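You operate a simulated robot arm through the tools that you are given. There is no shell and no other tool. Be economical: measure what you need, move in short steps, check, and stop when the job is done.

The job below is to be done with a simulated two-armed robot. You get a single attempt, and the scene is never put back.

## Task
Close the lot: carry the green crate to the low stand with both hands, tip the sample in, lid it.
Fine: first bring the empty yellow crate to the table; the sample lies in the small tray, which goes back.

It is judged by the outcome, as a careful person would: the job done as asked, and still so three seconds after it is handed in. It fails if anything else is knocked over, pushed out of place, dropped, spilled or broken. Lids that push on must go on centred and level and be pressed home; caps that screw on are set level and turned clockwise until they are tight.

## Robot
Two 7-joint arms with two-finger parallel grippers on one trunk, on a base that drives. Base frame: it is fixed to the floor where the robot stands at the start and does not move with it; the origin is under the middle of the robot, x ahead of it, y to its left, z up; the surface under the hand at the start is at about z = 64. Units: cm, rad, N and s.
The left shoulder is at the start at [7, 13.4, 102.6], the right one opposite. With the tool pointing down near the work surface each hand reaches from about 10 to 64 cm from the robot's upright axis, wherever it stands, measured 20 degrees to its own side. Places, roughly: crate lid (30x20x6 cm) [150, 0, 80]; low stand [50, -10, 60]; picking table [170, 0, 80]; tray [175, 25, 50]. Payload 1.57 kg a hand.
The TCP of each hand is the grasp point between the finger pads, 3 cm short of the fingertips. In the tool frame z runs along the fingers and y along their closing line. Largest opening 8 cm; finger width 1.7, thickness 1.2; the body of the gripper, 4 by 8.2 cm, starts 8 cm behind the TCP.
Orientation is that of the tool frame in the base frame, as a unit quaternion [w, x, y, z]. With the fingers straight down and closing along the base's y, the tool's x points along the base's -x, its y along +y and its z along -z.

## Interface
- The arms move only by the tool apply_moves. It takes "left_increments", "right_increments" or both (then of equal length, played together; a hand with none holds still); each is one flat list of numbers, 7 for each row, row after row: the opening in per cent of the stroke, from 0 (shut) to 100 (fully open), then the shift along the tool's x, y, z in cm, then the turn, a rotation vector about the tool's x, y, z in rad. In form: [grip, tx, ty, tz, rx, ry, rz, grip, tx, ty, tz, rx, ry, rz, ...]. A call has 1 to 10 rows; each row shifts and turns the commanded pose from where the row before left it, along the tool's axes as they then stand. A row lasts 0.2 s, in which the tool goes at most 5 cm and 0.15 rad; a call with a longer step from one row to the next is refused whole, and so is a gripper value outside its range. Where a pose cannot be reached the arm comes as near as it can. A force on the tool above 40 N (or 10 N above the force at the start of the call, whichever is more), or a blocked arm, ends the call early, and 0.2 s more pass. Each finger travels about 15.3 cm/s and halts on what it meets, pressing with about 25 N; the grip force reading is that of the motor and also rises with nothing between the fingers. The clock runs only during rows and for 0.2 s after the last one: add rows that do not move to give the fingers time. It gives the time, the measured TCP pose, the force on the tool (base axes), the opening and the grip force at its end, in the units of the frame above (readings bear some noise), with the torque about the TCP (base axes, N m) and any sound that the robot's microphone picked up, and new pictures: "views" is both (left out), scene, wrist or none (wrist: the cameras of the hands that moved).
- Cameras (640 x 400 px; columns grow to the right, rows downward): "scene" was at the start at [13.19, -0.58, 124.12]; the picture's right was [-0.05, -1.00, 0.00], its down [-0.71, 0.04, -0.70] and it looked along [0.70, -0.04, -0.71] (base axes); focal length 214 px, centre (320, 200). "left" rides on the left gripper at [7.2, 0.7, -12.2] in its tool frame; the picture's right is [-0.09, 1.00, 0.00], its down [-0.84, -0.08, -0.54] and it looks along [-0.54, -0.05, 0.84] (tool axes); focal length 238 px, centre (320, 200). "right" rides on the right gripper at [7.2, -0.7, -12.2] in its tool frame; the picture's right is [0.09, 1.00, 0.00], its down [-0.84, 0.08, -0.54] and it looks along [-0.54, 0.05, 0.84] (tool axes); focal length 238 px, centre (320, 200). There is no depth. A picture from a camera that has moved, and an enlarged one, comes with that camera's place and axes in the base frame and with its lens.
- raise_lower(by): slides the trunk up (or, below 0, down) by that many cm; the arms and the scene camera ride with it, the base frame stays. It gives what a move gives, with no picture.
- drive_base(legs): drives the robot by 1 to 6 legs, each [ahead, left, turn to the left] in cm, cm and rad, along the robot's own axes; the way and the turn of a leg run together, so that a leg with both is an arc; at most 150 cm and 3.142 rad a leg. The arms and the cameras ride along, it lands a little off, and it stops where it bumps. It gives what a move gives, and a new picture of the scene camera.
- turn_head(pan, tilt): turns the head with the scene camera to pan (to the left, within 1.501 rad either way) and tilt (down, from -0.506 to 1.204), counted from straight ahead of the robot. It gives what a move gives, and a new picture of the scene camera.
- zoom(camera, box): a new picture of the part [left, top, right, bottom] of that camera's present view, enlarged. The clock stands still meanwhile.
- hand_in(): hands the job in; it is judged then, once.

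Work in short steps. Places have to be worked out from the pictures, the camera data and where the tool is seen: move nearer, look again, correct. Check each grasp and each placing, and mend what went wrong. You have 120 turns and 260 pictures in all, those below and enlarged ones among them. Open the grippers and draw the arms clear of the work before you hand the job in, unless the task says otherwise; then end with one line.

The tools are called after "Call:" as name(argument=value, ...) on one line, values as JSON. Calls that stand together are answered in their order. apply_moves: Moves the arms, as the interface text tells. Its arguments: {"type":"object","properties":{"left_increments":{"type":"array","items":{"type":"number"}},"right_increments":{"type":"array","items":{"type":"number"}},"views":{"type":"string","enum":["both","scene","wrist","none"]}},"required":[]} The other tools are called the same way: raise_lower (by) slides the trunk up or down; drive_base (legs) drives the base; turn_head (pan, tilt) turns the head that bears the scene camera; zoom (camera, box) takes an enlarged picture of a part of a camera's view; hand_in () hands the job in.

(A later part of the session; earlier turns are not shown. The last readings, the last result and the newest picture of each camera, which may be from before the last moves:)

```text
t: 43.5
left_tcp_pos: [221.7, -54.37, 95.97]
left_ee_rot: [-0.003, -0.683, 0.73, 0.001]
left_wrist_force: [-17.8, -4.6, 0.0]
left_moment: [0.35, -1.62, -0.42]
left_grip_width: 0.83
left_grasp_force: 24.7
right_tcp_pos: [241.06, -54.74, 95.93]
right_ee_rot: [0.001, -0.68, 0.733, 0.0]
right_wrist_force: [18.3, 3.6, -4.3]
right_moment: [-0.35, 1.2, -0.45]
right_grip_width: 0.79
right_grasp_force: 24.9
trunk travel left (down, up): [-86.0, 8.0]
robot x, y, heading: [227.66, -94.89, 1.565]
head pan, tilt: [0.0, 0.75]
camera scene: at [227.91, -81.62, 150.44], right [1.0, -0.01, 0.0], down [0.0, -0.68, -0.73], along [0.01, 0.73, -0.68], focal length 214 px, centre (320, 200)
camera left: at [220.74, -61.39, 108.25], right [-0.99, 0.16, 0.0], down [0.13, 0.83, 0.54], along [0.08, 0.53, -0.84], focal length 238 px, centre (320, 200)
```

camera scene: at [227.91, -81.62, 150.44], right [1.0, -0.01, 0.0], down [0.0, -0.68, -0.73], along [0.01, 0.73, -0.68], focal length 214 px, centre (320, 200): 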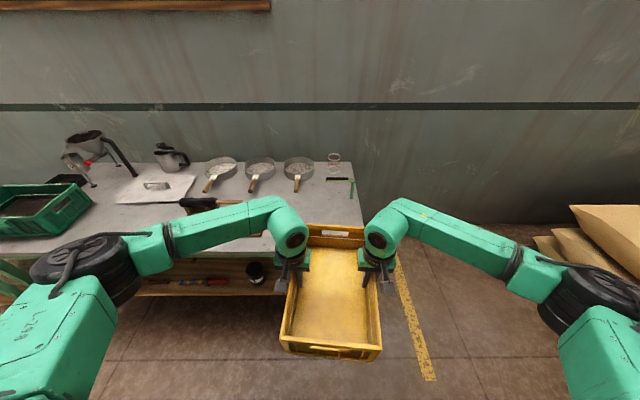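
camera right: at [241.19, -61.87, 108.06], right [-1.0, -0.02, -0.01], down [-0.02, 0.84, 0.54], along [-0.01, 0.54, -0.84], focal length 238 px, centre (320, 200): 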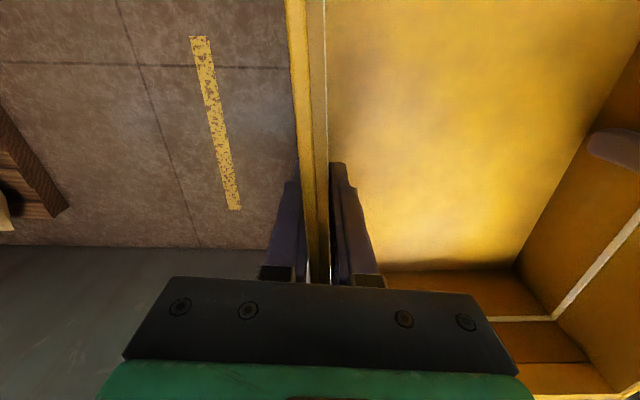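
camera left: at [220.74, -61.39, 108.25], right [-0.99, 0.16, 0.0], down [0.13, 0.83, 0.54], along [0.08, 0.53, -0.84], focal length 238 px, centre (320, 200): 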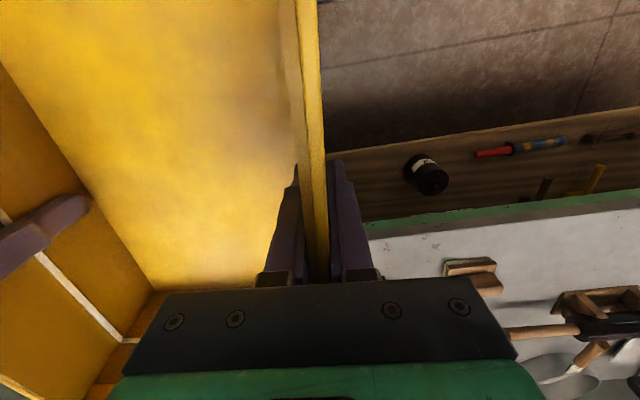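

The crate is held properly again. I'll drive so the crate is over the right end (centre ≈ (235, −27)), then start lowering.

Call:
drive_base(legs=[[27.5, -3.5, 0]])

Call:
raise_lower(by=-6)

Call:
zoom(camera="left", box=[0, 0, 640, 400])

Call:
zoom(camera="scene", box=[220, 130, 420, 280])

```text
t: 45.4
left_tcp_pos: [225.18, -27.56, 96.04]
left_ee_rot: [-0.001, -0.684, 0.73, 0.001]
left_wrist_force: [-4.0, -4.8, 0.5]
left_moment: [0.0, -1.34, -0.46]
left_grip_width: 0.83
left_grasp_force: 24.9
right_tcp_pos: [244.52, -27.96, 95.97]
right_ee_rot: [0.002, -0.681, 0.732, 0.0]
right_wrist_force: [5.3, 3.8, -4.1]
right_moment: [0.06, 0.89, -0.45]
right_grip_width: 0.83
right_grasp_force: 24.8
trunk travel left (down, up): [-86.0, 8.0]
robot x, y, heading: [231.23, -67.93, 1.568]
head pan, tilt: [0.0, 0.75]
camera scene: at [231.48, -54.94, 150.46], right [1.0, -0.01, 0.0], down [0.0, -0.68, -0.73], along [0.0, 0.73, -0.68], focal length 214 px, centre (320, 200)
```

scene: 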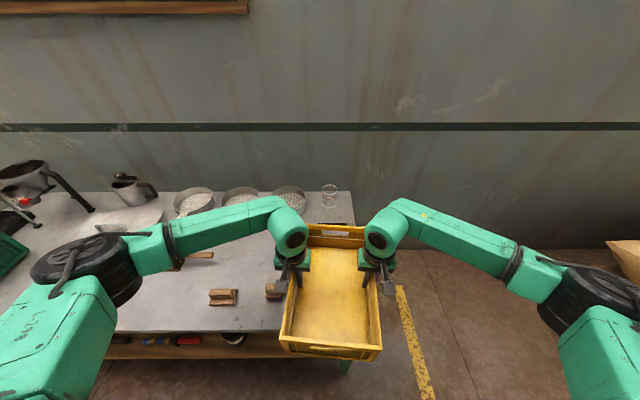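

```text
t: 46.4
left_tcp_pos: [225.35, -27.52, 90.09]
left_ee_rot: [-0.001, -0.684, 0.73, 0.0]
left_wrist_force: [-2.7, -4.4, 0.9]
left_moment: [0.08, -1.3, -0.42]
left_grip_width: 0.85
left_grasp_force: 25.1
right_tcp_pos: [244.71, -27.78, 90.05]
right_ee_rot: [0.002, -0.681, 0.733, -0.001]
right_wrist_force: [2.6, 4.9, -3.5]
right_moment: [-0.05, 0.9, -0.43]
right_grip_width: 0.84
right_grasp_force: 25.0
trunk travel left (down, up): [-80.0, 14.0]
robot x, y, heading: [231.37, -68.13, 1.568]
head pan, tilt: [0.0, 0.75]
```

```text
1.00 times, centred on (320, 200) of left (not enlarged: the box is as wide or as high as the picture)
camera zoom: at [224.31, -34.59, 102.26], right [-0.99, 0.16, 0.0], down [0.13, 0.83, 0.54], along [0.08, 0.53, -0.84], focal length 238 px, centre (320, 200)
```

zoom: 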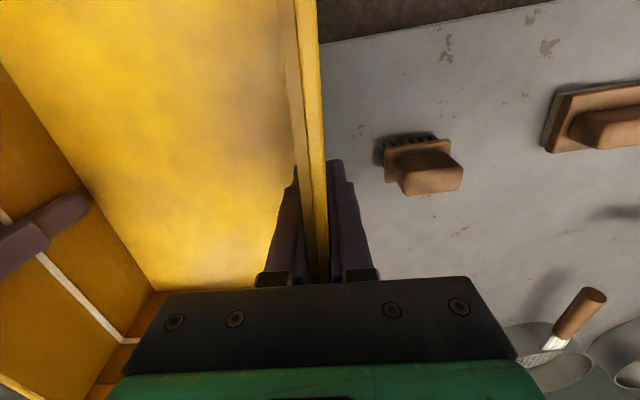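

```text
2.67 times, centred on (320, 205) of scene
camera zoom: at [231.5, -54.78, 144.44], right [1.0, -0.01, 0.0], down [0.0, -0.68, -0.73], along [0.0, 0.73, -0.68], focal length 572 px, centre (320, 187)
```

zoom: 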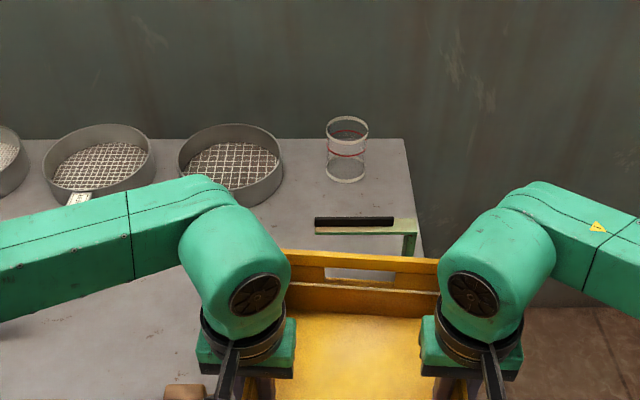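

There are about 5 cm gaps on the brush side and on the rack side. I'm lowering until contact.

Call:
raise_lower(by=-3)

Call:
raise_lower(by=-1)

```text
t: 47.2
left_tcp_pos: [225.23, -27.5, 87.0]
left_ee_rot: [-0.001, -0.684, 0.73, 0.0]
left_wrist_force: [-2.3, -3.8, 1.0]
left_moment: [-0.34, -1.33, -0.48]
left_grip_width: 0.82
left_grasp_force: 25.1
right_tcp_pos: [244.4, -27.74, 86.94]
right_ee_rot: [0.001, -0.682, 0.732, 0.0]
right_wrist_force: [2.1, 4.3, -4.4]
right_moment: [0.39, 0.8, -0.43]
right_grip_width: 0.78
right_grasp_force: 25.6
trunk travel left (down, up): [-77.0, 17.0]
robot x, y, heading: [231.07, -67.88, 1.561]
head pan, tilt: [0.0, 0.75]
```

```text
t: 47.7
left_tcp_pos: [225.27, -27.59, 85.96]
left_ee_rot: [-0.001, -0.684, 0.73, 0.0]
left_wrist_force: [-2.8, -5.4, 0.7]
left_moment: [-0.37, -1.33, -0.44]
left_grip_width: 0.83
left_grasp_force: 24.4
right_tcp_pos: [244.51, -27.75, 86.05]
right_ee_rot: [0.002, -0.681, 0.732, -0.001]
right_wrist_force: [2.2, 5.5, -5.2]
right_moment: [0.43, 0.83, -0.45]
right_grip_width: 0.84
right_grasp_force: 25.1
trunk travel left (down, up): [-76.0, 18.0]
robot x, y, heading: [231.23, -67.29, 1.557]
head pan, tilt: [0.0, 0.75]
```

No contact yet, so I'm continuing in small steps.

Call:
raise_lower(by=-0.6)

Call:
raise_lower(by=-0.5)

Call:
zoom(camera="left", box=[260, 0, 480, 140])

```text
t: 48.3
left_tcp_pos: [225.27, -27.62, 85.66]
left_ee_rot: [0.002, -0.685, 0.729, 0.003]
left_wrist_force: [-6.1, 5.3, 20.2]
left_moment: [-0.16, -1.53, -0.43]
left_grip_width: 0.88
left_grasp_force: 25.2
right_tcp_pos: [244.5, -27.91, 85.76]
right_ee_rot: [0.003, -0.682, 0.732, 0.001]
right_wrist_force: [9.5, 5.6, 20.6]
right_moment: [0.15, 1.37, -0.43]
right_grip_width: 0.85
right_grasp_force: 25.5
trunk travel left (down, up): [-75.4, 18.6]
robot x, y, heading: [231.39, -68.09, 1.567]
head pan, tilt: [0.0, 0.75]
```

```text
t: 48.8
left_tcp_pos: [225.19, -27.72, 85.13]
left_ee_rot: [0.0, -0.684, 0.729, 0.002]
left_wrist_force: [-6.8, 2.2, 18.4]
left_moment: [0.14, -1.4, -0.4]
left_grip_width: 0.81
left_grasp_force: 25.1
right_tcp_pos: [244.51, -28.22, 84.98]
right_ee_rot: [0.003, -0.682, 0.731, 0.002]
right_wrist_force: [7.2, 2.6, 18.7]
right_moment: [0.26, 1.33, -0.43]
right_grip_width: 0.79
right_grasp_force: 25.1
trunk travel left (down, up): [-74.9, 19.1]
robot x, y, heading: [231.06, -67.78, 1.565]
head pan, tilt: [0.0, 0.75]
```

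```text
2.86 times, centred on (370, 70) of left
camera zoom: at [224.29, -34.89, 97.27], right [-0.99, 0.16, 0.0], down [0.13, 0.83, 0.54], along [0.08, 0.54, -0.84], focal length 681 px, centre (177, 571)
```

zoom: 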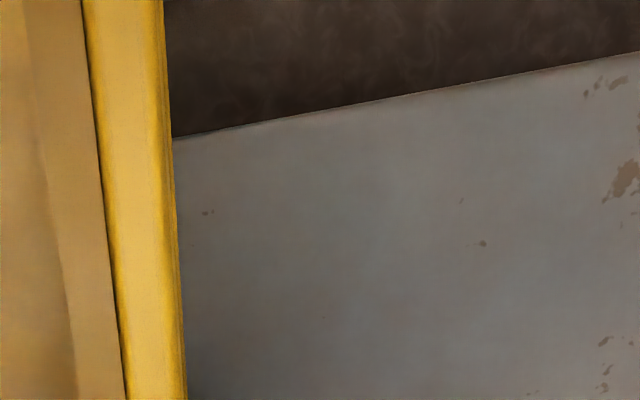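

Contact was found at TCP z≈85.7, so the crate is resting on the table. I'm opening and raising clear.

Call:
apply_moves(left_increments=[35, 0, 0, 0, 0, 0, 0, 35, 0, 0, 0, 0, 0, 0, 35, 0, 0, -2, 0, 0, 0, 35, 0, 0, -3, 0, 0, 0, 35, 0, 0, -3, 0, 0, 0, 35, 0, 0, -3, 0, 0, 0], right_increments=[35, 0, 0, 0, 0, 0, 0, 35, 0, 0, 0, 0, 0, 0, 35, 0, 0, -2, 0, 0, 0, 35, 0, 0, -3, 0, 0, 0, 35, 0, 0, -3, 0, 0, 0, 35, 0, 0, -3, 0, 0, 0])

```text
t: 50.2
left_tcp_pos: [225.34, -27.41, 96.0]
left_ee_rot: [-0.001, -0.684, 0.729, 0.0]
left_wrist_force: [0.2, -0.4, -0.3]
left_moment: [-0.01, -0.04, 0.04]
left_grip_width: 2.81
left_grasp_force: 0.0
right_tcp_pos: [244.78, -28.24, 95.7]
right_ee_rot: [0.002, -0.682, 0.731, -0.001]
right_wrist_force: [-0.4, 0.7, 0.2]
right_moment: [-0.04, 0.06, 0.02]
right_grip_width: 2.77
right_grasp_force: 0.1
trunk travel left (down, up): [-74.9, 19.1]
robot x, y, heading: [231.25, -67.85, 1.564]
head pan, tilt: [0.0, 0.75]
camera scene: at [231.5, -54.82, 139.34], right [1.0, -0.01, 0.0], down [0.0, -0.68, -0.73], along [0.0, 0.73, -0.68], focal length 214 px, centre (320, 200)
camera right: at [244.94, -35.42, 107.84], right [-1.0, -0.02, 0.0], down [-0.02, 0.84, 0.54], along [-0.01, 0.54, -0.84], focal length 238 px, centre (320, 200)
camera left: at [224.3, -34.44, 108.26], right [-0.99, 0.16, 0.0], down [0.13, 0.83, 0.54], along [0.08, 0.53, -0.84], focal length 238 px, centre (320, 200)
```

scene: 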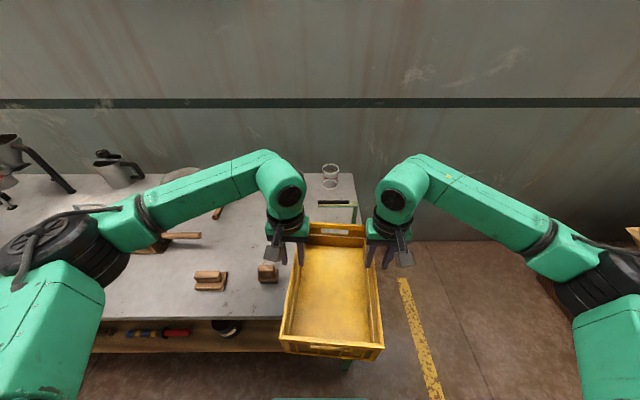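
right: 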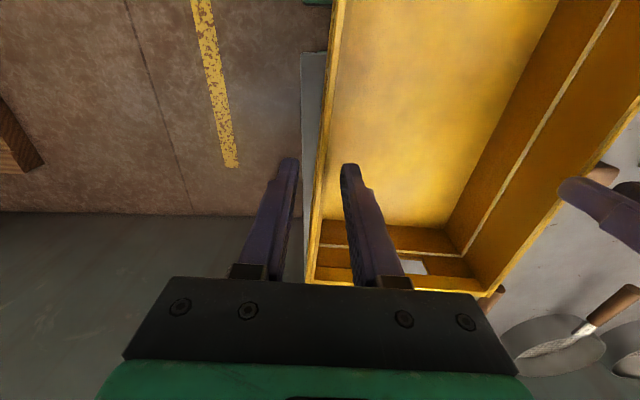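
left: 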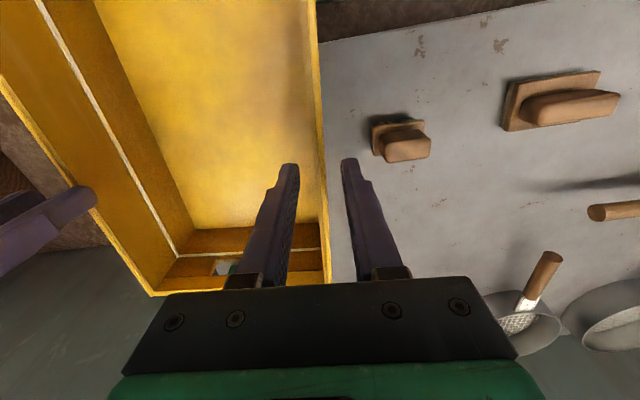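

The yellow crate stands at the right end with a few cm overhanging at the front. I'll raise, drive around to the table's right end facing −x, and regrasp it by its short ends so it can be set fully on the table.

Call:
raise_lower(by=8)

Call:
drive_base(legs=[[-32, 0, 0], [0, -70, 0], [0, 0, 1.571], [0, -72, 0]])

```text
t: 51.4
left_tcp_pos: [225.26, -27.32, 103.96]
left_ee_rot: [-0.002, -0.684, 0.73, 0.0]
left_wrist_force: [-0.5, 0.3, -0.5]
left_moment: [0.01, -0.01, -0.01]
left_grip_width: 2.84
left_grasp_force: 0.1
right_tcp_pos: [244.84, -28.07, 103.62]
right_ee_rot: [0.002, -0.681, 0.732, 0.0]
right_wrist_force: [0.2, 0.2, 0.8]
right_moment: [0.03, 0.0, -0.02]
right_grip_width: 2.8
right_grasp_force: 0.0
trunk travel left (down, up): [-82.9, 11.1]
robot x, y, heading: [231.58, -68.14, 1.565]
head pan, tilt: [0.0, 0.75]
```

```text
t: 64.4
left_tcp_pos: [265.19, -32.48, 103.92]
left_ee_rot: [0.001, 0.998, -0.057, 0.001]
left_wrist_force: [1.0, -0.1, 0.4]
left_moment: [-0.01, 0.0, -0.02]
left_grip_width: 2.81
left_grasp_force: 0.1
right_tcp_pos: [266.92, -13.06, 103.74]
right_ee_rot: [-0.002, 0.998, -0.06, -0.001]
right_wrist_force: [-0.2, 0.4, 1.0]
right_moment: [-0.02, 0.0, 0.02]
right_grip_width: 2.83
right_grasp_force: 0.1
trunk travel left (down, up): [-82.9, 11.1]
robot x, y, heading: [305.79, -28.22, 3.087]
head pan, tilt: [0.0, 0.75]
camera scene: at [292.77, -27.89, 147.34], right [0.06, 1.0, 0.0], down [0.68, -0.04, -0.73], along [-0.73, 0.04, -0.68], focal length 214 px, centre (320, 200)
```

scene: 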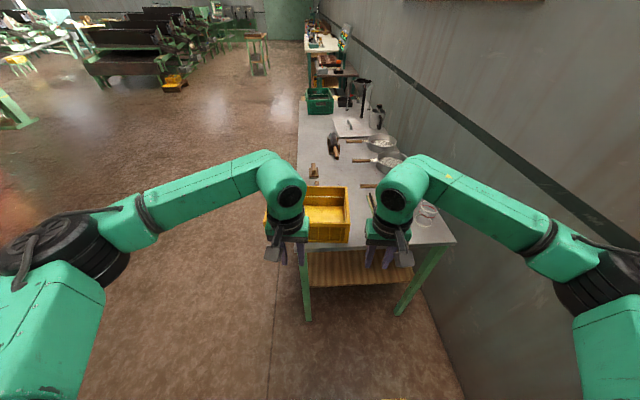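

I'm approaching 24 cm with a small heading correction.

Call:
drive_base(legs=[[23.5, 0, 0.055]])

Call:
turn_head(pan=0, tilt=1.0)

Call:
zoom(camera="left", box=[0, 0, 640, 400])

Call:
zoom(camera="right", box=[0, 0, 640, 400])

```text
t: 66.2
left_tcp_pos: [241.99, -33.86, 104.08]
left_ee_rot: [0.001, 1.0, -0.031, 0.0]
left_wrist_force: [-0.1, -0.3, 0.2]
left_moment: [0.0, 0.04, -0.01]
left_grip_width: 2.8
left_grasp_force: 0.0
right_tcp_pos: [242.74, -14.35, 103.77]
right_ee_rot: [-0.001, 0.999, -0.034, -0.002]
right_wrist_force: [0.3, 0.2, -0.8]
right_moment: [0.03, 0.03, -0.03]
right_grip_width: 2.82
right_grasp_force: 0.2
trunk travel left (down, up): [-82.9, 11.1]
robot x, y, heading: [282.23, -27.74, 3.131]
head pan, tilt: [0.0, 0.75]
camera scene: at [269.41, -27.8, 147.37], right [0.0, 1.0, 0.0], down [0.68, 0.0, -0.73], along [-0.73, 0.0, -0.68], focal length 214 px, centre (320, 200)
```

scene: 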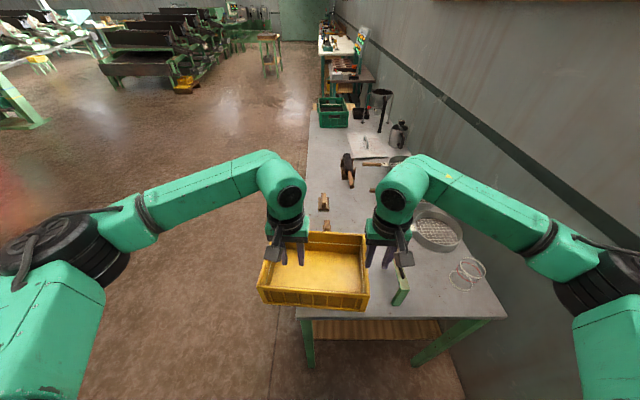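

```text
t: 67.0
left_tcp_pos: [241.79, -33.77, 103.86]
left_ee_rot: [0.001, 1.0, -0.03, 0.001]
left_wrist_force: [0.2, -0.7, -0.1]
left_moment: [-0.02, -0.01, -0.01]
left_grip_width: 2.78
left_grasp_force: 0.1
right_tcp_pos: [242.57, -14.35, 103.64]
right_ee_rot: [-0.002, 0.999, -0.034, 0.0]
right_wrist_force: [0.4, -0.2, -0.7]
right_moment: [0.02, 0.03, 0.0]
right_grip_width: 2.8
right_grasp_force: 0.0
trunk travel left (down, up): [-82.9, 11.1]
robot x, y, heading: [282.04, -27.81, 3.141]
head pan, tilt: [0.0, 1.0]
camera scene: at [270.42, -27.81, 145.42], right [0.0, 1.0, 0.0], down [0.84, 0.0, -0.54], along [-0.54, 0.0, -0.84], focal length 214 px, centre (320, 200)
```

scene: 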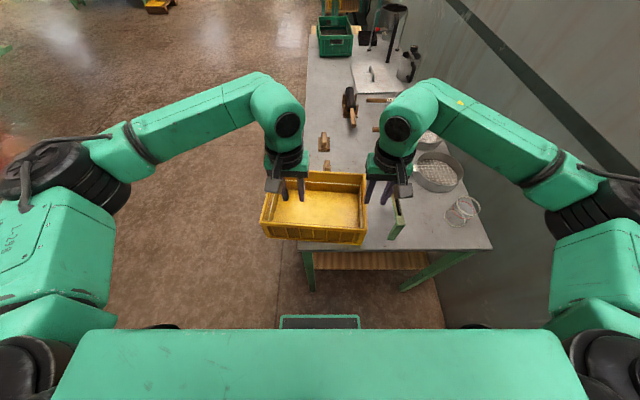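

```text
1.00 times, centred on (320, 200) of left (not enlarged: the box is as wide or as high as the picture)
camera zoom: at [249.02, -34.91, 116.2], right [-0.15, -0.99, 0.0], down [-0.83, 0.13, 0.54], along [-0.53, 0.08, -0.84], focal length 238 px, centre (320, 200)
```

zoom: 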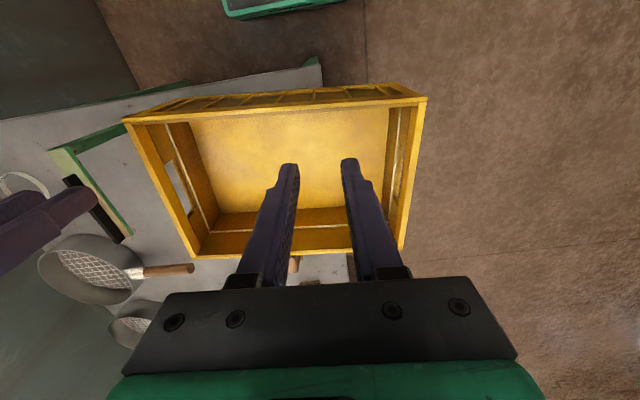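

```text
1.00 times, centred on (320, 200) of right (not enlarged: the box is as wide or as high as the picture)
camera zoom: at [249.77, -14.22, 115.78], right [0.02, -1.0, 0.0], down [-0.84, -0.02, 0.54], along [-0.54, -0.01, -0.84], focal length 238 px, centre (320, 200)
```

zoom: 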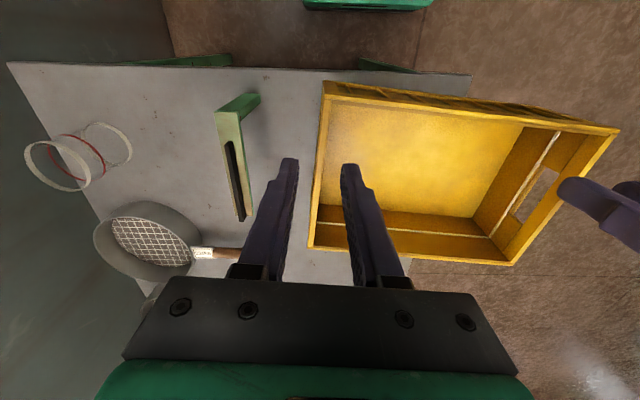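

I now judge the yellow crate's rim at z≈92, centre ≈ (235, −28.7), yaw slightly off +y. I'm moving the hands over the middles of its short ends, just above the rim.

Call:
apply_moves(left_increments=[38, -1.83, 2.44, 1.7, 0, 0, 0, 38, -1.83, 2.44, 1.7, 0, 0, 0, 38, -1.83, 2.44, 1.7, 0, 0, 0, 38, -1.83, 2.44, 1.7, 0, 0, 0, 38, 0, 0, 0, 0, 0, 0], right_increments=[38, -1.63, 0.1, 1.68, 0, 0, 0, 38, -1.63, 0.1, 1.68, 0, 0, 0, 38, -1.63, 0.1, 1.68, 0, 0, 0, 38, -1.63, 0.1, 1.68, 0, 0, 0, 38, 0, 0, 0, 0, 0, 0])

```text
t: 68.2
left_tcp_pos: [233.95, -43.2, 97.43]
left_ee_rot: [0.001, 1.0, -0.031, 0.0]
left_wrist_force: [0.4, 0.2, -0.4]
left_moment: [0.01, 0.02, -0.01]
left_grip_width: 3.06
left_grasp_force: 0.2
right_tcp_pos: [236.09, -14.2, 96.88]
right_ee_rot: [-0.001, 0.999, -0.034, -0.001]
right_wrist_force: [0.3, -1.1, -0.6]
right_moment: [0.01, -0.03, 0.0]
right_grip_width: 3.05
right_grasp_force: 0.1
trunk travel left (down, up): [-82.9, 11.1]
robot x, y, heading: [282.63, -27.47, 3.143]
head pan, tilt: [0.0, 1.0]
camera scene: at [270.56, -27.77, 145.43], right [0.0, 1.0, 0.0], down [0.84, 0.0, -0.54], along [-0.54, 0.0, -0.84], focal length 214 px, centre (320, 200)
camera right: at [243.38, -14.05, 109.13], right [0.02, -1.0, 0.0], down [-0.84, -0.02, 0.54], along [-0.54, -0.01, -0.84], focal length 238 px, centre (320, 200)
camera left: at [241.15, -44.2, 109.62], right [-0.15, -0.99, 0.0], down [-0.83, 0.13, 0.54], along [-0.53, 0.08, -0.84], focal length 238 px, centre (320, 200)
```

scene: 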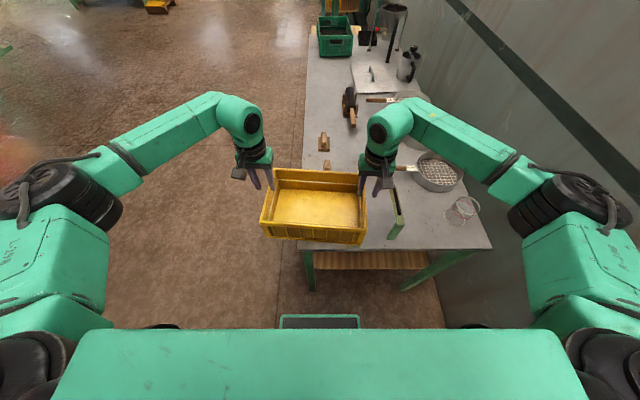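
right: 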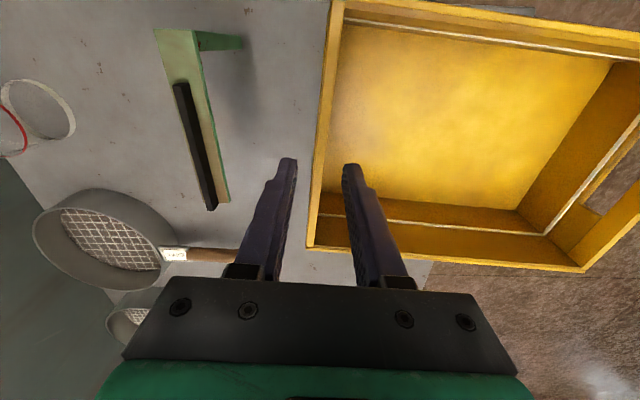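
left: 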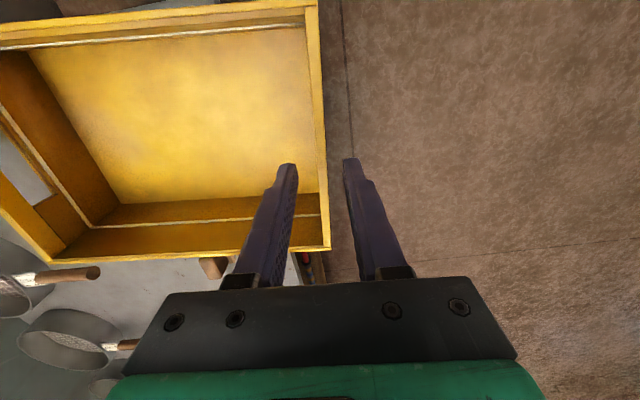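

The walls are centred between the fingers. I'm lowering 9.5 cm and closing.

Call:
apply_moves(left_increments=[38, 0, 0, 3, 0, 0, 0, 38, 0, 0, 3, 0, 0, 0, 38, 0, 0, 3, 0, 0, 0, 38, 0, 0, 0.9, 0, 0, 0, 15, 0, 0, 0, 0, 0, 0, 0, 0, 0, 0, 0, 0, 0, 0, 0, 0, 0, 0, 0, 0], right_increments=[38, 0, 0, 3, 0, 0, 0, 38, 0, 0, 3, 0, 0, 0, 38, 0, 0, 3, 0, 0, 0, 38, 0, 0, 0.5, 0, 0, 0, 15, 0, 0, 0, 0, 0, 0, 0, 0, 0, 0, 0, 0, 0, 0, 0, 0, 0, 0, 0, 0])

```text
t: 69.8
left_tcp_pos: [234.1, -43.36, 87.46]
left_ee_rot: [0.001, 1.0, -0.031, 0.002]
left_wrist_force: [3.1, -1.5, 0.6]
left_moment: [1.0, 0.36, -0.43]
left_grip_width: 0.83
left_grasp_force: 25.0
right_tcp_pos: [236.05, -14.16, 87.43]
right_ee_rot: [-0.001, 0.999, -0.034, -0.001]
right_wrist_force: [-3.1, 0.1, 0.2]
right_moment: [-0.72, -0.31, -0.43]
right_grip_width: 0.81
right_grasp_force: 25.2
trunk travel left (down, up): [-82.9, 11.1]
robot x, y, heading: [282.56, -27.53, 3.137]
head pan, tilt: [0.0, 1.0]
camera scene: at [270.48, -27.82, 145.42], right [0.0, 1.0, 0.0], down [0.84, 0.0, -0.54], along [-0.54, 0.0, -0.84], focal length 214 px, centre (320, 200)
camera right: at [243.11, -14.03, 99.53], right [0.02, -1.0, 0.0], down [-0.84, -0.02, 0.54], along [-0.54, -0.01, -0.84], focal length 238 px, centre (320, 200)
camera left: at [241.3, -44.36, 99.72], right [-0.15, -0.99, 0.0], down [-0.83, 0.13, 0.54], along [-0.53, 0.08, -0.84], focal length 238 px, centre (320, 200)
```

scene: 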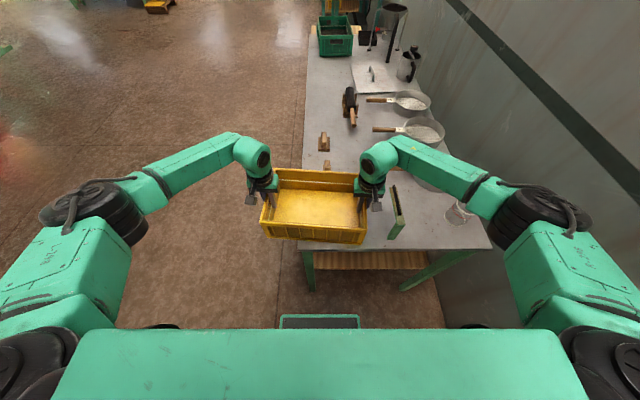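
right: 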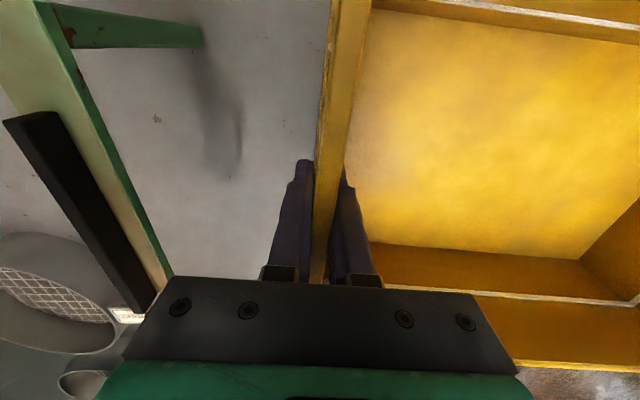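
left: 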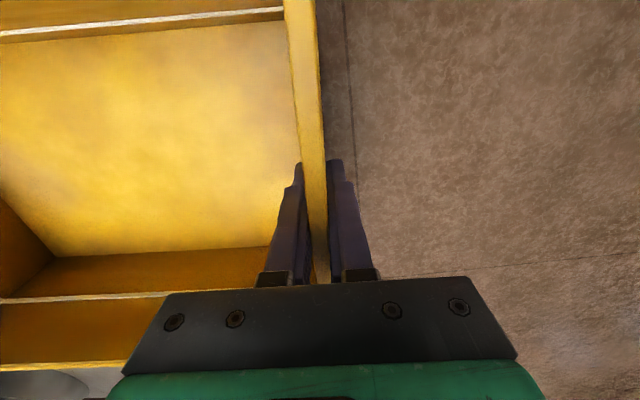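

Firm grasp at both ends. I'll lift 10 cm, back out, and drive around to face the table in front of the lid.

Call:
raise_lower(by=10)

Call:
drive_base(legs=[[-33, 0, 0], [0, 76, 0], [0, 0, -1.566]])

```text
t: 71.1
left_tcp_pos: [234.04, -43.26, 97.44]
left_ee_rot: [0.001, 1.0, -0.03, 0.001]
left_wrist_force: [2.7, -1.0, -1.0]
left_moment: [0.94, -0.28, -0.45]
left_grip_width: 0.82
left_grasp_force: 24.9
right_tcp_pos: [235.79, -14.23, 97.31]
right_ee_rot: [-0.001, 0.999, -0.034, -0.001]
right_wrist_force: [-2.9, 0.1, -3.2]
right_moment: [-0.64, 0.21, -0.44]
right_grip_width: 0.8
right_grasp_force: 25.1
trunk travel left (down, up): [-92.9, 1.1]
robot x, y, heading: [282.38, -27.98, 3.138]
head pan, tilt: [0.0, 1.0]
```

```text
t: 80.7
left_tcp_pos: [299.11, -53.24, 97.32]
left_ee_rot: [-0.001, -0.693, 0.721, -0.001]
left_wrist_force: [2.4, -2.9, -1.5]
left_moment: [0.0, -0.85, -0.43]
left_grip_width: 0.84
left_grasp_force: 25.0
right_tcp_pos: [328.31, -54.62, 97.35]
right_ee_rot: [0.001, -0.69, 0.724, 0.0]
right_wrist_force: [-1.3, 2.2, -2.6]
right_moment: [-0.02, 0.71, -0.45]
right_grip_width: 0.79
right_grasp_force: 24.7
trunk travel left (down, up): [-92.9, 1.1]
robot x, y, heading: [315.57, -101.3, 1.586]
head pan, tilt: [0.0, 1.0]
camera scene: at [315.61, -89.44, 155.42], right [1.0, 0.02, 0.0], down [0.01, -0.84, -0.54], along [-0.01, 0.54, -0.84], focal length 214 px, centre (320, 200)
```

scene: 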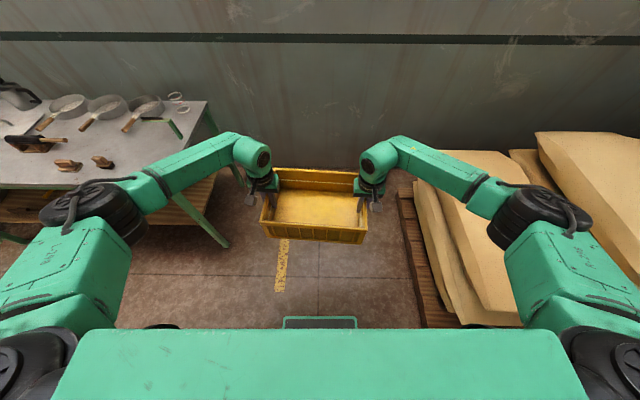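

The crate is held well. I'm driving left along the table to x≈146 with a small heading correction.

Call:
drive_base(legs=[[0, 90, 0], [0, 78, 0.045]])

Call:
turn_head(pan=0, tilt=0.85)

```text
t: 89.2
left_tcp_pos: [129.02, -61.07, 97.47]
left_ee_rot: [0.003, 0.716, -0.699, -0.001]
left_wrist_force: [-1.2, -2.8, -2.1]
left_moment: [0.06, -0.91, -0.45]
left_grip_width: 0.84
left_grasp_force: 25.0
right_tcp_pos: [158.16, -60.48, 97.28]
right_ee_rot: [-0.001, 0.714, -0.701, 0.0]
right_wrist_force: [1.4, 3.4, -1.3]
right_moment: [-0.08, 0.8, -0.42]
right_grip_width: 0.8
right_grasp_force: 25.2
trunk travel left (down, up): [-92.9, 1.1]
robot x, y, heading: [148.24, -107.7, 1.653]
head pan, tilt: [0.0, 1.0]
camera scene: at [147.77, -96.12, 155.42], right [1.0, 0.08, 0.0], down [0.07, -0.84, -0.54], along [-0.04, 0.54, -0.84], focal length 214 px, centre (320, 200)
```

scene: 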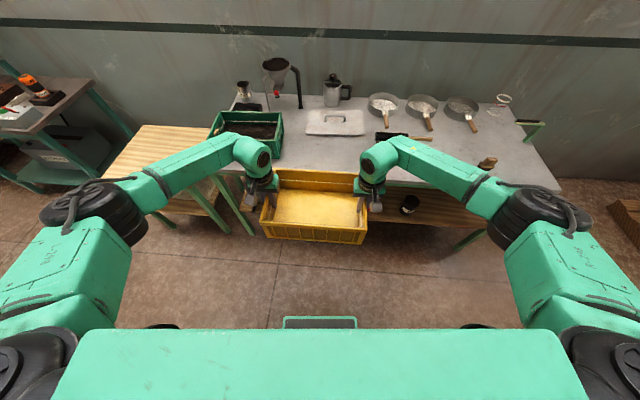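

```text
t: 89.9
left_tcp_pos: [128.87, -61.18, 97.37]
left_ee_rot: [0.002, 0.716, -0.699, 0.001]
left_wrist_force: [-0.8, -2.3, -1.6]
left_moment: [0.35, -0.94, -0.46]
left_grip_width: 0.82
left_grasp_force: 25.4
right_tcp_pos: [158.05, -60.5, 97.38]
right_ee_rot: [-0.001, 0.713, -0.702, 0.0]
right_wrist_force: [0.8, 3.6, -3.6]
right_moment: [-0.43, 0.68, -0.46]
right_grip_width: 0.84
right_grasp_force: 25.3
trunk travel left (down, up): [-92.9, 1.1]
robot x, y, heading: [148.23, -108.21, 1.654]
head pan, tilt: [0.0, 0.85]
camera scene: at [147.57, -95.28, 156.53], right [1.0, 0.08, 0.0], down [0.06, -0.75, -0.66], along [-0.05, 0.66, -0.75], focal length 214 px, centre (320, 200)
```

scene: 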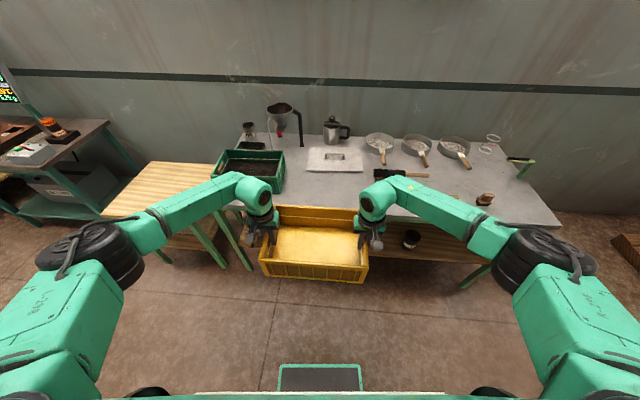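

I'll enlarge the free patch in front of the lid to measure it.

Call:
zoom(camera="scene", box=[200, 90, 440, 240])

Call:
zoom(camera="right", box=[0, 0, 640, 400])

Call:
zoom(camera="left", box=[0, 0, 640, 400])

```text
2.67 times, centred on (320, 165) of scene
camera zoom: at [147.57, -95.28, 156.53], right [1.0, 0.08, 0.0], down [0.06, -0.75, -0.66], along [-0.05, 0.66, -0.75], focal length 572 px, centre (320, 293)
```

zoom: 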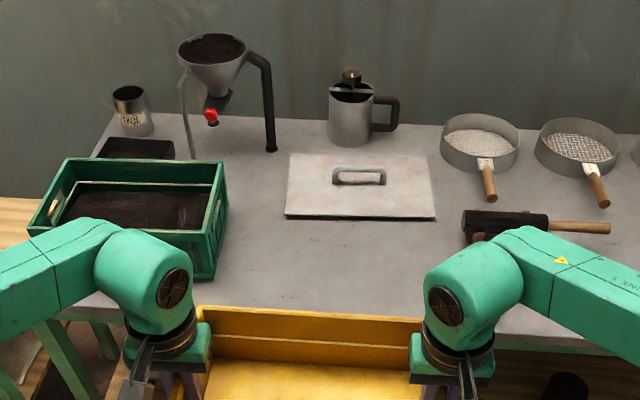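

```text
1.00 times, centred on (320, 200) of right (not enlarged: the box is as wide or as high as the picture)
camera zoom: at [158.86, -67.63, 109.53], right [-0.99, -0.11, 0.0], down [-0.09, 0.83, 0.54], along [-0.06, 0.54, -0.84], focal length 238 px, centre (320, 200)
```

zoom: 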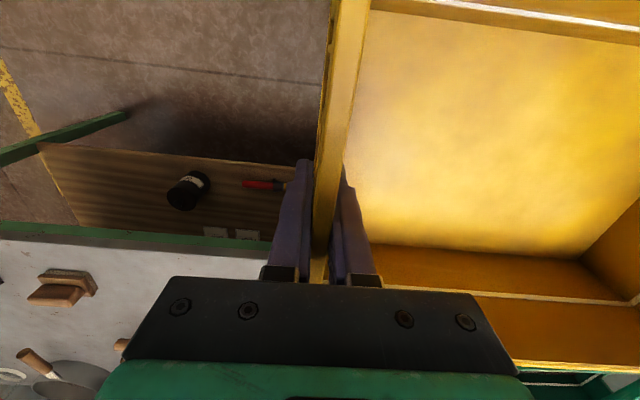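

```text
1.00 times, centred on (320, 200) of left (not enlarged: the box is as wide or as high as the picture)
camera zoom: at [128.54, -68.23, 109.72], right [-1.0, 0.07, 0.0], down [0.06, 0.84, 0.54], along [0.04, 0.54, -0.84], focal length 238 px, centre (320, 200)
```

zoom: 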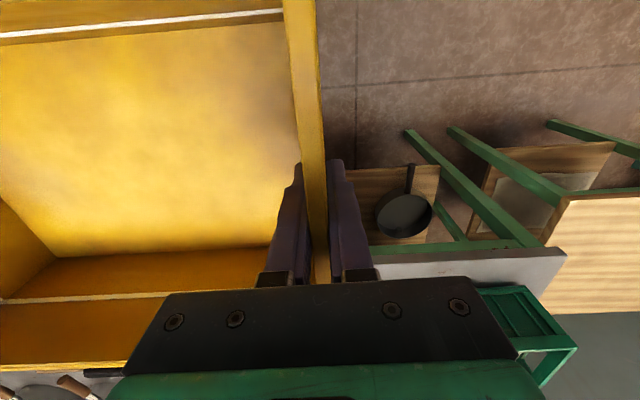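

The free patch is x≈123–168, y≈−36..−8. I'm driving in so the crate centre is at about (145.7, −22.5).

Call:
drive_base(legs=[[38, -4.4, -0.022]])

Call:
zoom(camera="right", box=[0, 0, 640, 400])

Call:
zoom(camera="left", box=[0, 0, 640, 400])

```text
t: 92.3
left_tcp_pos: [131.42, -23.22, 97.52]
left_ee_rot: [0.001, 0.708, -0.707, 0.0]
left_wrist_force: [-0.4, -3.6, -0.7]
left_moment: [-0.24, -0.94, -0.45]
left_grip_width: 0.81
left_grasp_force: 24.7
right_tcp_pos: [160.75, -23.05, 97.5]
right_ee_rot: [0.001, -0.706, 0.708, 0.0]
right_wrist_force: [0.6, 3.0, -2.9]
right_moment: [0.24, 0.63, -0.45]
right_grip_width: 0.8
right_grasp_force: 24.8
trunk travel left (down, up): [-92.9, 1.1]
robot x, y, heading: [150.25, -70.65, 1.637]
head pan, tilt: [0.0, 0.85]
camera scene: at [149.53, -57.81, 156.56], right [1.0, 0.06, 0.0], down [0.05, -0.75, -0.66], along [-0.04, 0.66, -0.75], focal length 214 px, centre (320, 200)
```

scene: 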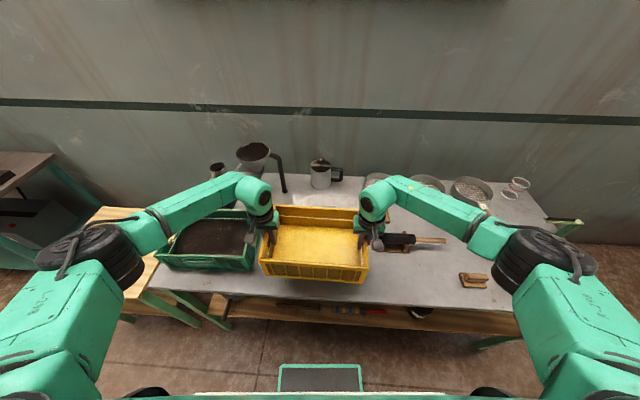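

```text
1.00 times, centred on (320, 200) of right (not enlarged: the box is as wide or as high as the picture)
camera zoom: at [161.33, -30.31, 109.61], right [-1.0, -0.09, 0.0], down [-0.08, 0.84, 0.54], along [-0.05, 0.54, -0.84], focal length 238 px, centre (320, 200)
```

zoom: 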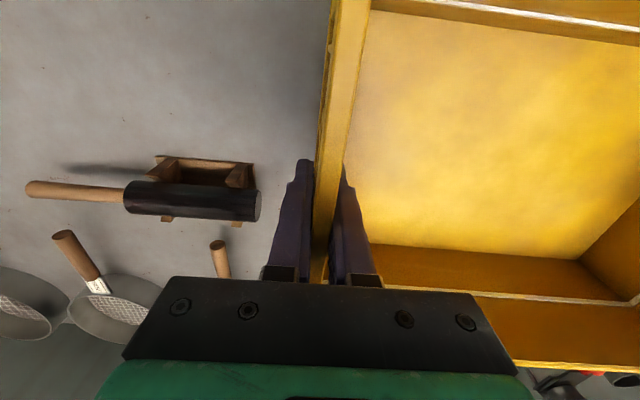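

```text
1.00 times, centred on (320, 200) of left (not enlarged: the box is as wide or as high as the picture)
camera zoom: at [131.01, -30.32, 109.79], right [-1.0, 0.09, 0.0], down [0.08, 0.84, 0.54], along [0.05, 0.54, -0.84], focal length 238 px, centre (320, 200)
```

zoom: 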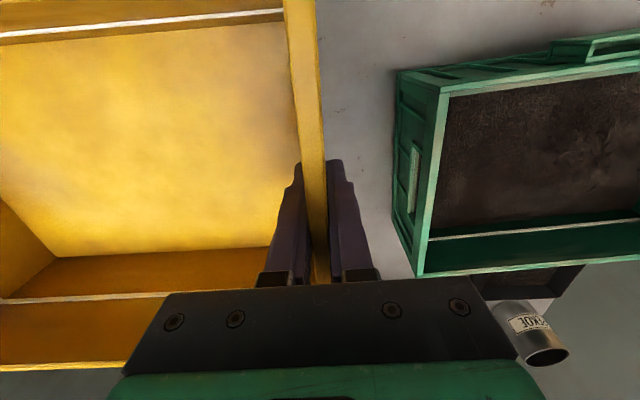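

The gaps look good. I'm shifting 1.5 cm left, away from the mallet, then lowering to contact near TCP z≈87.4.

Call:
apply_moves(left_increments=[0, 0, 0.75, 0, 0, 0, 0, 0, 0, 0.75, 0, 0, 0, 0, 0, 0, 0, 0, 0, 0, 0], right_increments=[0, 0, 0.75, 0, 0, 0, 0, 0, 0, 0.75, 0, 0, 0, 0, 0, 0, 0, 0, 0, 0, 0], views="none")

Call:
raise_lower(by=-9)

Call:
raise_lower(by=-0.7)

Call:
raise_lower(by=-0.4)

```text
t: 93.1
left_tcp_pos: [130.1, -22.94, 97.47]
left_ee_rot: [0.002, 0.708, -0.706, 0.001]
left_wrist_force: [4.2, -2.5, -1.3]
left_moment: [0.23, -0.41, -0.45]
left_grip_width: 0.82
left_grasp_force: 24.5
right_tcp_pos: [159.24, -22.78, 97.39]
right_ee_rot: [0.002, -0.707, 0.707, 0.0]
right_wrist_force: [-3.2, 3.1, -2.1]
right_moment: [-0.26, 0.36, -0.46]
right_grip_width: 0.82
right_grasp_force: 25.2
trunk travel left (down, up): [-92.9, 1.1]
robot x, y, heading: [150.72, -70.41, 1.632]
head pan, tilt: [0.0, 0.85]
```

```text
t: 94.3
left_tcp_pos: [130.1, -23.15, 88.49]
left_ee_rot: [0.002, 0.709, -0.706, 0.001]
left_wrist_force: [9.4, -2.1, -1.4]
left_moment: [-0.43, -0.3, -0.46]
left_grip_width: 0.8
left_grasp_force: 24.6
right_tcp_pos: [159.27, -22.97, 88.35]
right_ee_rot: [0.001, -0.707, 0.707, 0.001]
right_wrist_force: [-9.2, 3.5, -2.3]
right_moment: [0.36, 0.18, -0.42]
right_grip_width: 0.79
right_grasp_force: 25.0
trunk travel left (down, up): [-83.9, 10.1]
robot x, y, heading: [150.46, -70.48, 1.633]
head pan, tilt: [0.0, 0.85]
```

```text
t: 94.9
left_tcp_pos: [129.99, -23.07, 87.71]
left_ee_rot: [0.002, 0.709, -0.706, 0.001]
left_wrist_force: [10.6, -3.2, -1.2]
left_moment: [-0.37, -0.28, -0.43]
left_grip_width: 0.82
left_grasp_force: 24.7
right_tcp_pos: [159.2, -22.82, 87.67]
right_ee_rot: [0.001, -0.706, 0.708, 0.0]
right_wrist_force: [-10.8, 3.4, -2.1]
right_moment: [0.32, 0.19, -0.42]
right_grip_width: 0.85
right_grasp_force: 24.5
trunk travel left (down, up): [-83.2, 10.8]
robot x, y, heading: [150.1, -70.59, 1.632]
head pan, tilt: [0.0, 0.85]
```

```text
t: 95.4
left_tcp_pos: [130.09, -23.07, 87.48]
left_ee_rot: [0.001, 0.708, -0.706, 0.0]
left_wrist_force: [11.3, -3.1, 2.3]
left_moment: [-0.58, -0.2, -0.45]
left_grip_width: 0.81
left_grasp_force: 25.2
right_tcp_pos: [159.21, -22.95, 87.48]
right_ee_rot: [0.002, -0.706, 0.708, 0.001]
right_wrist_force: [-12.1, 3.8, 2.1]
right_moment: [-0.12, 0.1, -0.42]
right_grip_width: 0.79
right_grasp_force: 24.8
trunk travel left (down, up): [-82.8, 11.2]
robot x, y, heading: [150.05, -70.11, 1.635]
head pan, tilt: [0.0, 0.85]
```

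Light contact. I'm opening and rising.

Call:
apply_moves(left_increments=[28, 0, 0, 0, 0, 0, 0, 28, 0, 0, 0, 0, 0, 0, 28, 0, 0, -2, 0, 0, 0, 28, 0, 0, -4, 0, 0, 0, 28, 0, 0, -4, 0, 0, 0, 28, 0, 0, -3, 0, 0, 0, 28, 0, 0, 0, 0, 0, 0], right_increments=[28, 0, 0, 0, 0, 0, 0, 28, 0, 0, 0, 0, 0, 0, 28, 0, 0, -2, 0, 0, 0, 28, 0, 0, -4, 0, 0, 0, 28, 0, 0, -4, 0, 0, 0, 28, 0, 0, -3, 0, 0, 0, 28, 0, 0, 0, 0, 0, 0])

```text
t: 97.0
left_tcp_pos: [129.88, -23.43, 100.26]
left_ee_rot: [0.001, 0.709, -0.705, 0.001]
left_wrist_force: [-1.3, 0.2, 1.0]
left_moment: [0.02, -0.03, -0.02]
left_grip_width: 2.23
left_grasp_force: 0.1
right_tcp_pos: [159.41, -22.81, 100.39]
right_ee_rot: [0.002, -0.707, 0.707, 0.0]
right_wrist_force: [0.2, 0.2, -0.1]
right_moment: [-0.04, 0.03, 0.0]
right_grip_width: 2.22
right_grasp_force: 0.1
trunk travel left (down, up): [-82.8, 11.2]
robot x, y, heading: [150.18, -70.4, 1.634]
head pan, tilt: [0.0, 0.85]
camera scene: at [149.55, -57.6, 146.44], right [1.0, 0.06, 0.0], down [0.05, -0.75, -0.66], along [-0.04, 0.66, -0.75], focal length 214 px, centre (320, 200)
camera right: at [160.01, -30.02, 112.55], right [-1.0, -0.09, 0.0], down [-0.08, 0.84, 0.54], along [-0.05, 0.54, -0.84], focal length 238 px, centre (320, 200)
camera left: at [129.5, -30.39, 112.55], right [-1.0, 0.09, 0.0], down [0.08, 0.84, 0.54], along [0.05, 0.54, -0.84], focal length 238 px, centre (320, 200)
```

scene: 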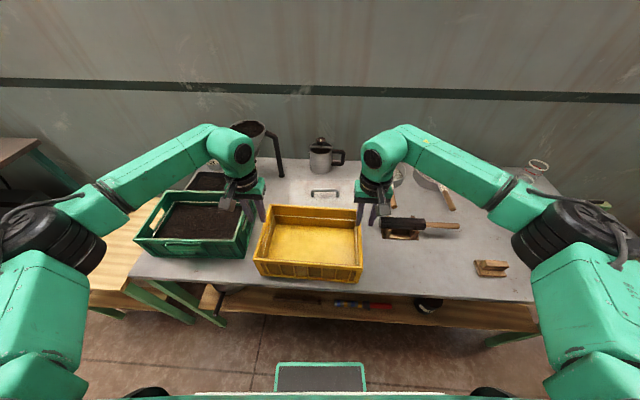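
right: 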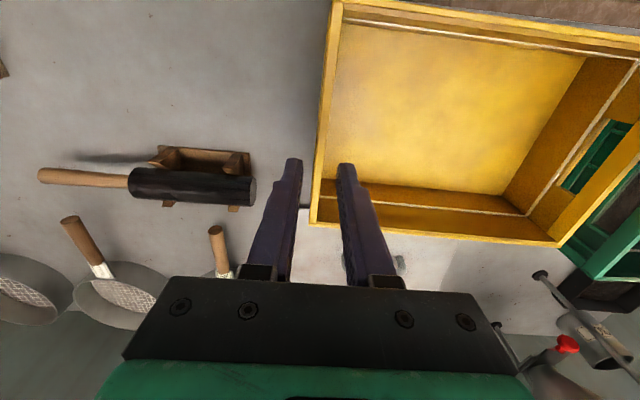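
left: 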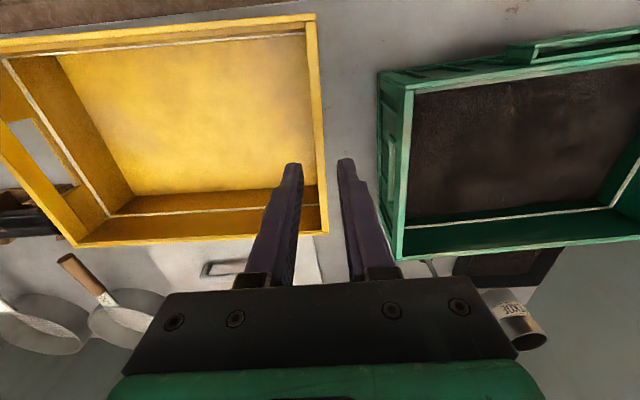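

The yellow crate is well placed on the table. The green crate's right end is at x≈122.3, y −27..−8.5, rim z≈92, so its centre is ≈ (107.5, −17.8). I'm driving so the hands sit over its short ends.

Call:
drive_base(legs=[[7.6, 36.8, 0]])

Call:
zoom(camera="right", box=[0, 0, 640, 400])

Call:
zoom(camera="left", box=[0, 0, 640, 400])

Call:
zoom(camera="scene", box=[220, 130, 420, 280])

```text
t: 99.4
left_tcp_pos: [93.08, -17.34, 100.14]
left_ee_rot: [-0.001, -0.703, 0.711, 0.001]
left_wrist_force: [-0.7, 0.7, 0.4]
left_moment: [0.03, 0.05, 0.01]
left_grip_width: 2.24
left_grasp_force: 0.1
right_tcp_pos: [122.46, -17.38, 100.42]
right_ee_rot: [0.001, -0.701, 0.714, 0.0]
right_wrist_force: [-0.1, 1.1, 0.5]
right_moment: [0.02, 0.0, 0.03]
right_grip_width: 2.23
right_grasp_force: 0.0
trunk travel left (down, up): [-82.8, 11.2]
robot x, y, heading: [112.62, -64.62, 1.619]
head pan, tilt: [0.0, 0.85]
camera scene: at [112.18, -51.98, 146.44], right [1.0, 0.05, 0.0], down [0.04, -0.75, -0.66], along [-0.03, 0.66, -0.75], focal length 214 px, centre (320, 200)
```

scene: 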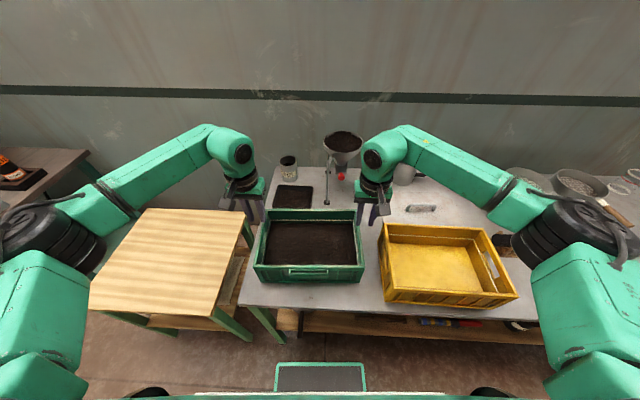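

```text
1.00 times, centred on (320, 200) of right (not enlarged: the box is as wide or as high as the picture)
camera zoom: at [122.99, -24.53, 112.5], right [-1.0, -0.08, 0.0], down [-0.06, 0.84, 0.54], along [-0.04, 0.54, -0.84], focal length 238 px, centre (320, 200)
```

zoom: 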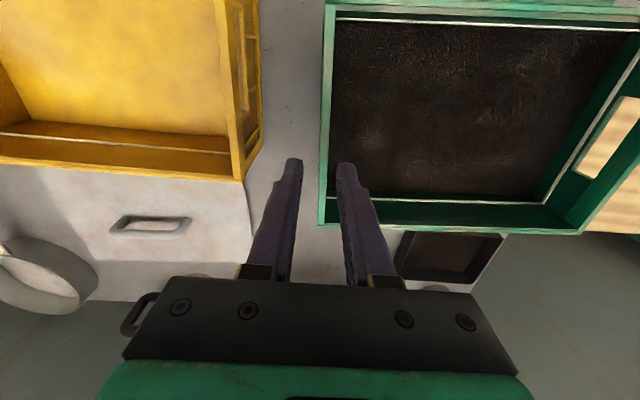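

```text
1.00 times, centred on (320, 200) of left (not enlarged: the box is as wide or as high as the picture)
camera zoom: at [92.49, -24.47, 112.56], right [-0.99, 0.1, 0.0], down [0.09, 0.84, 0.54], along [0.05, 0.54, -0.84], focal length 238 px, centre (320, 200)
```

zoom: 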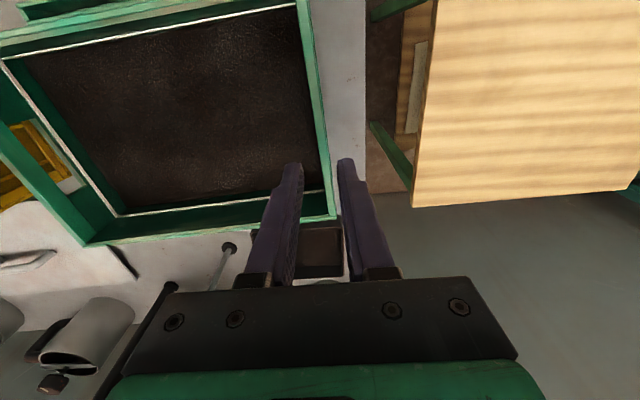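

```text
2.67 times, centred on (320, 205) of scene
camera zoom: at [112.18, -51.98, 146.44], right [1.0, 0.05, 0.0], down [0.04, -0.75, -0.66], along [-0.03, 0.66, -0.75], focal length 572 px, centre (320, 187)
```

zoom: 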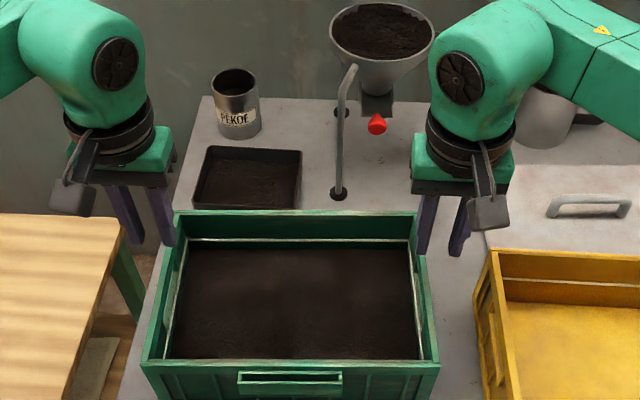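

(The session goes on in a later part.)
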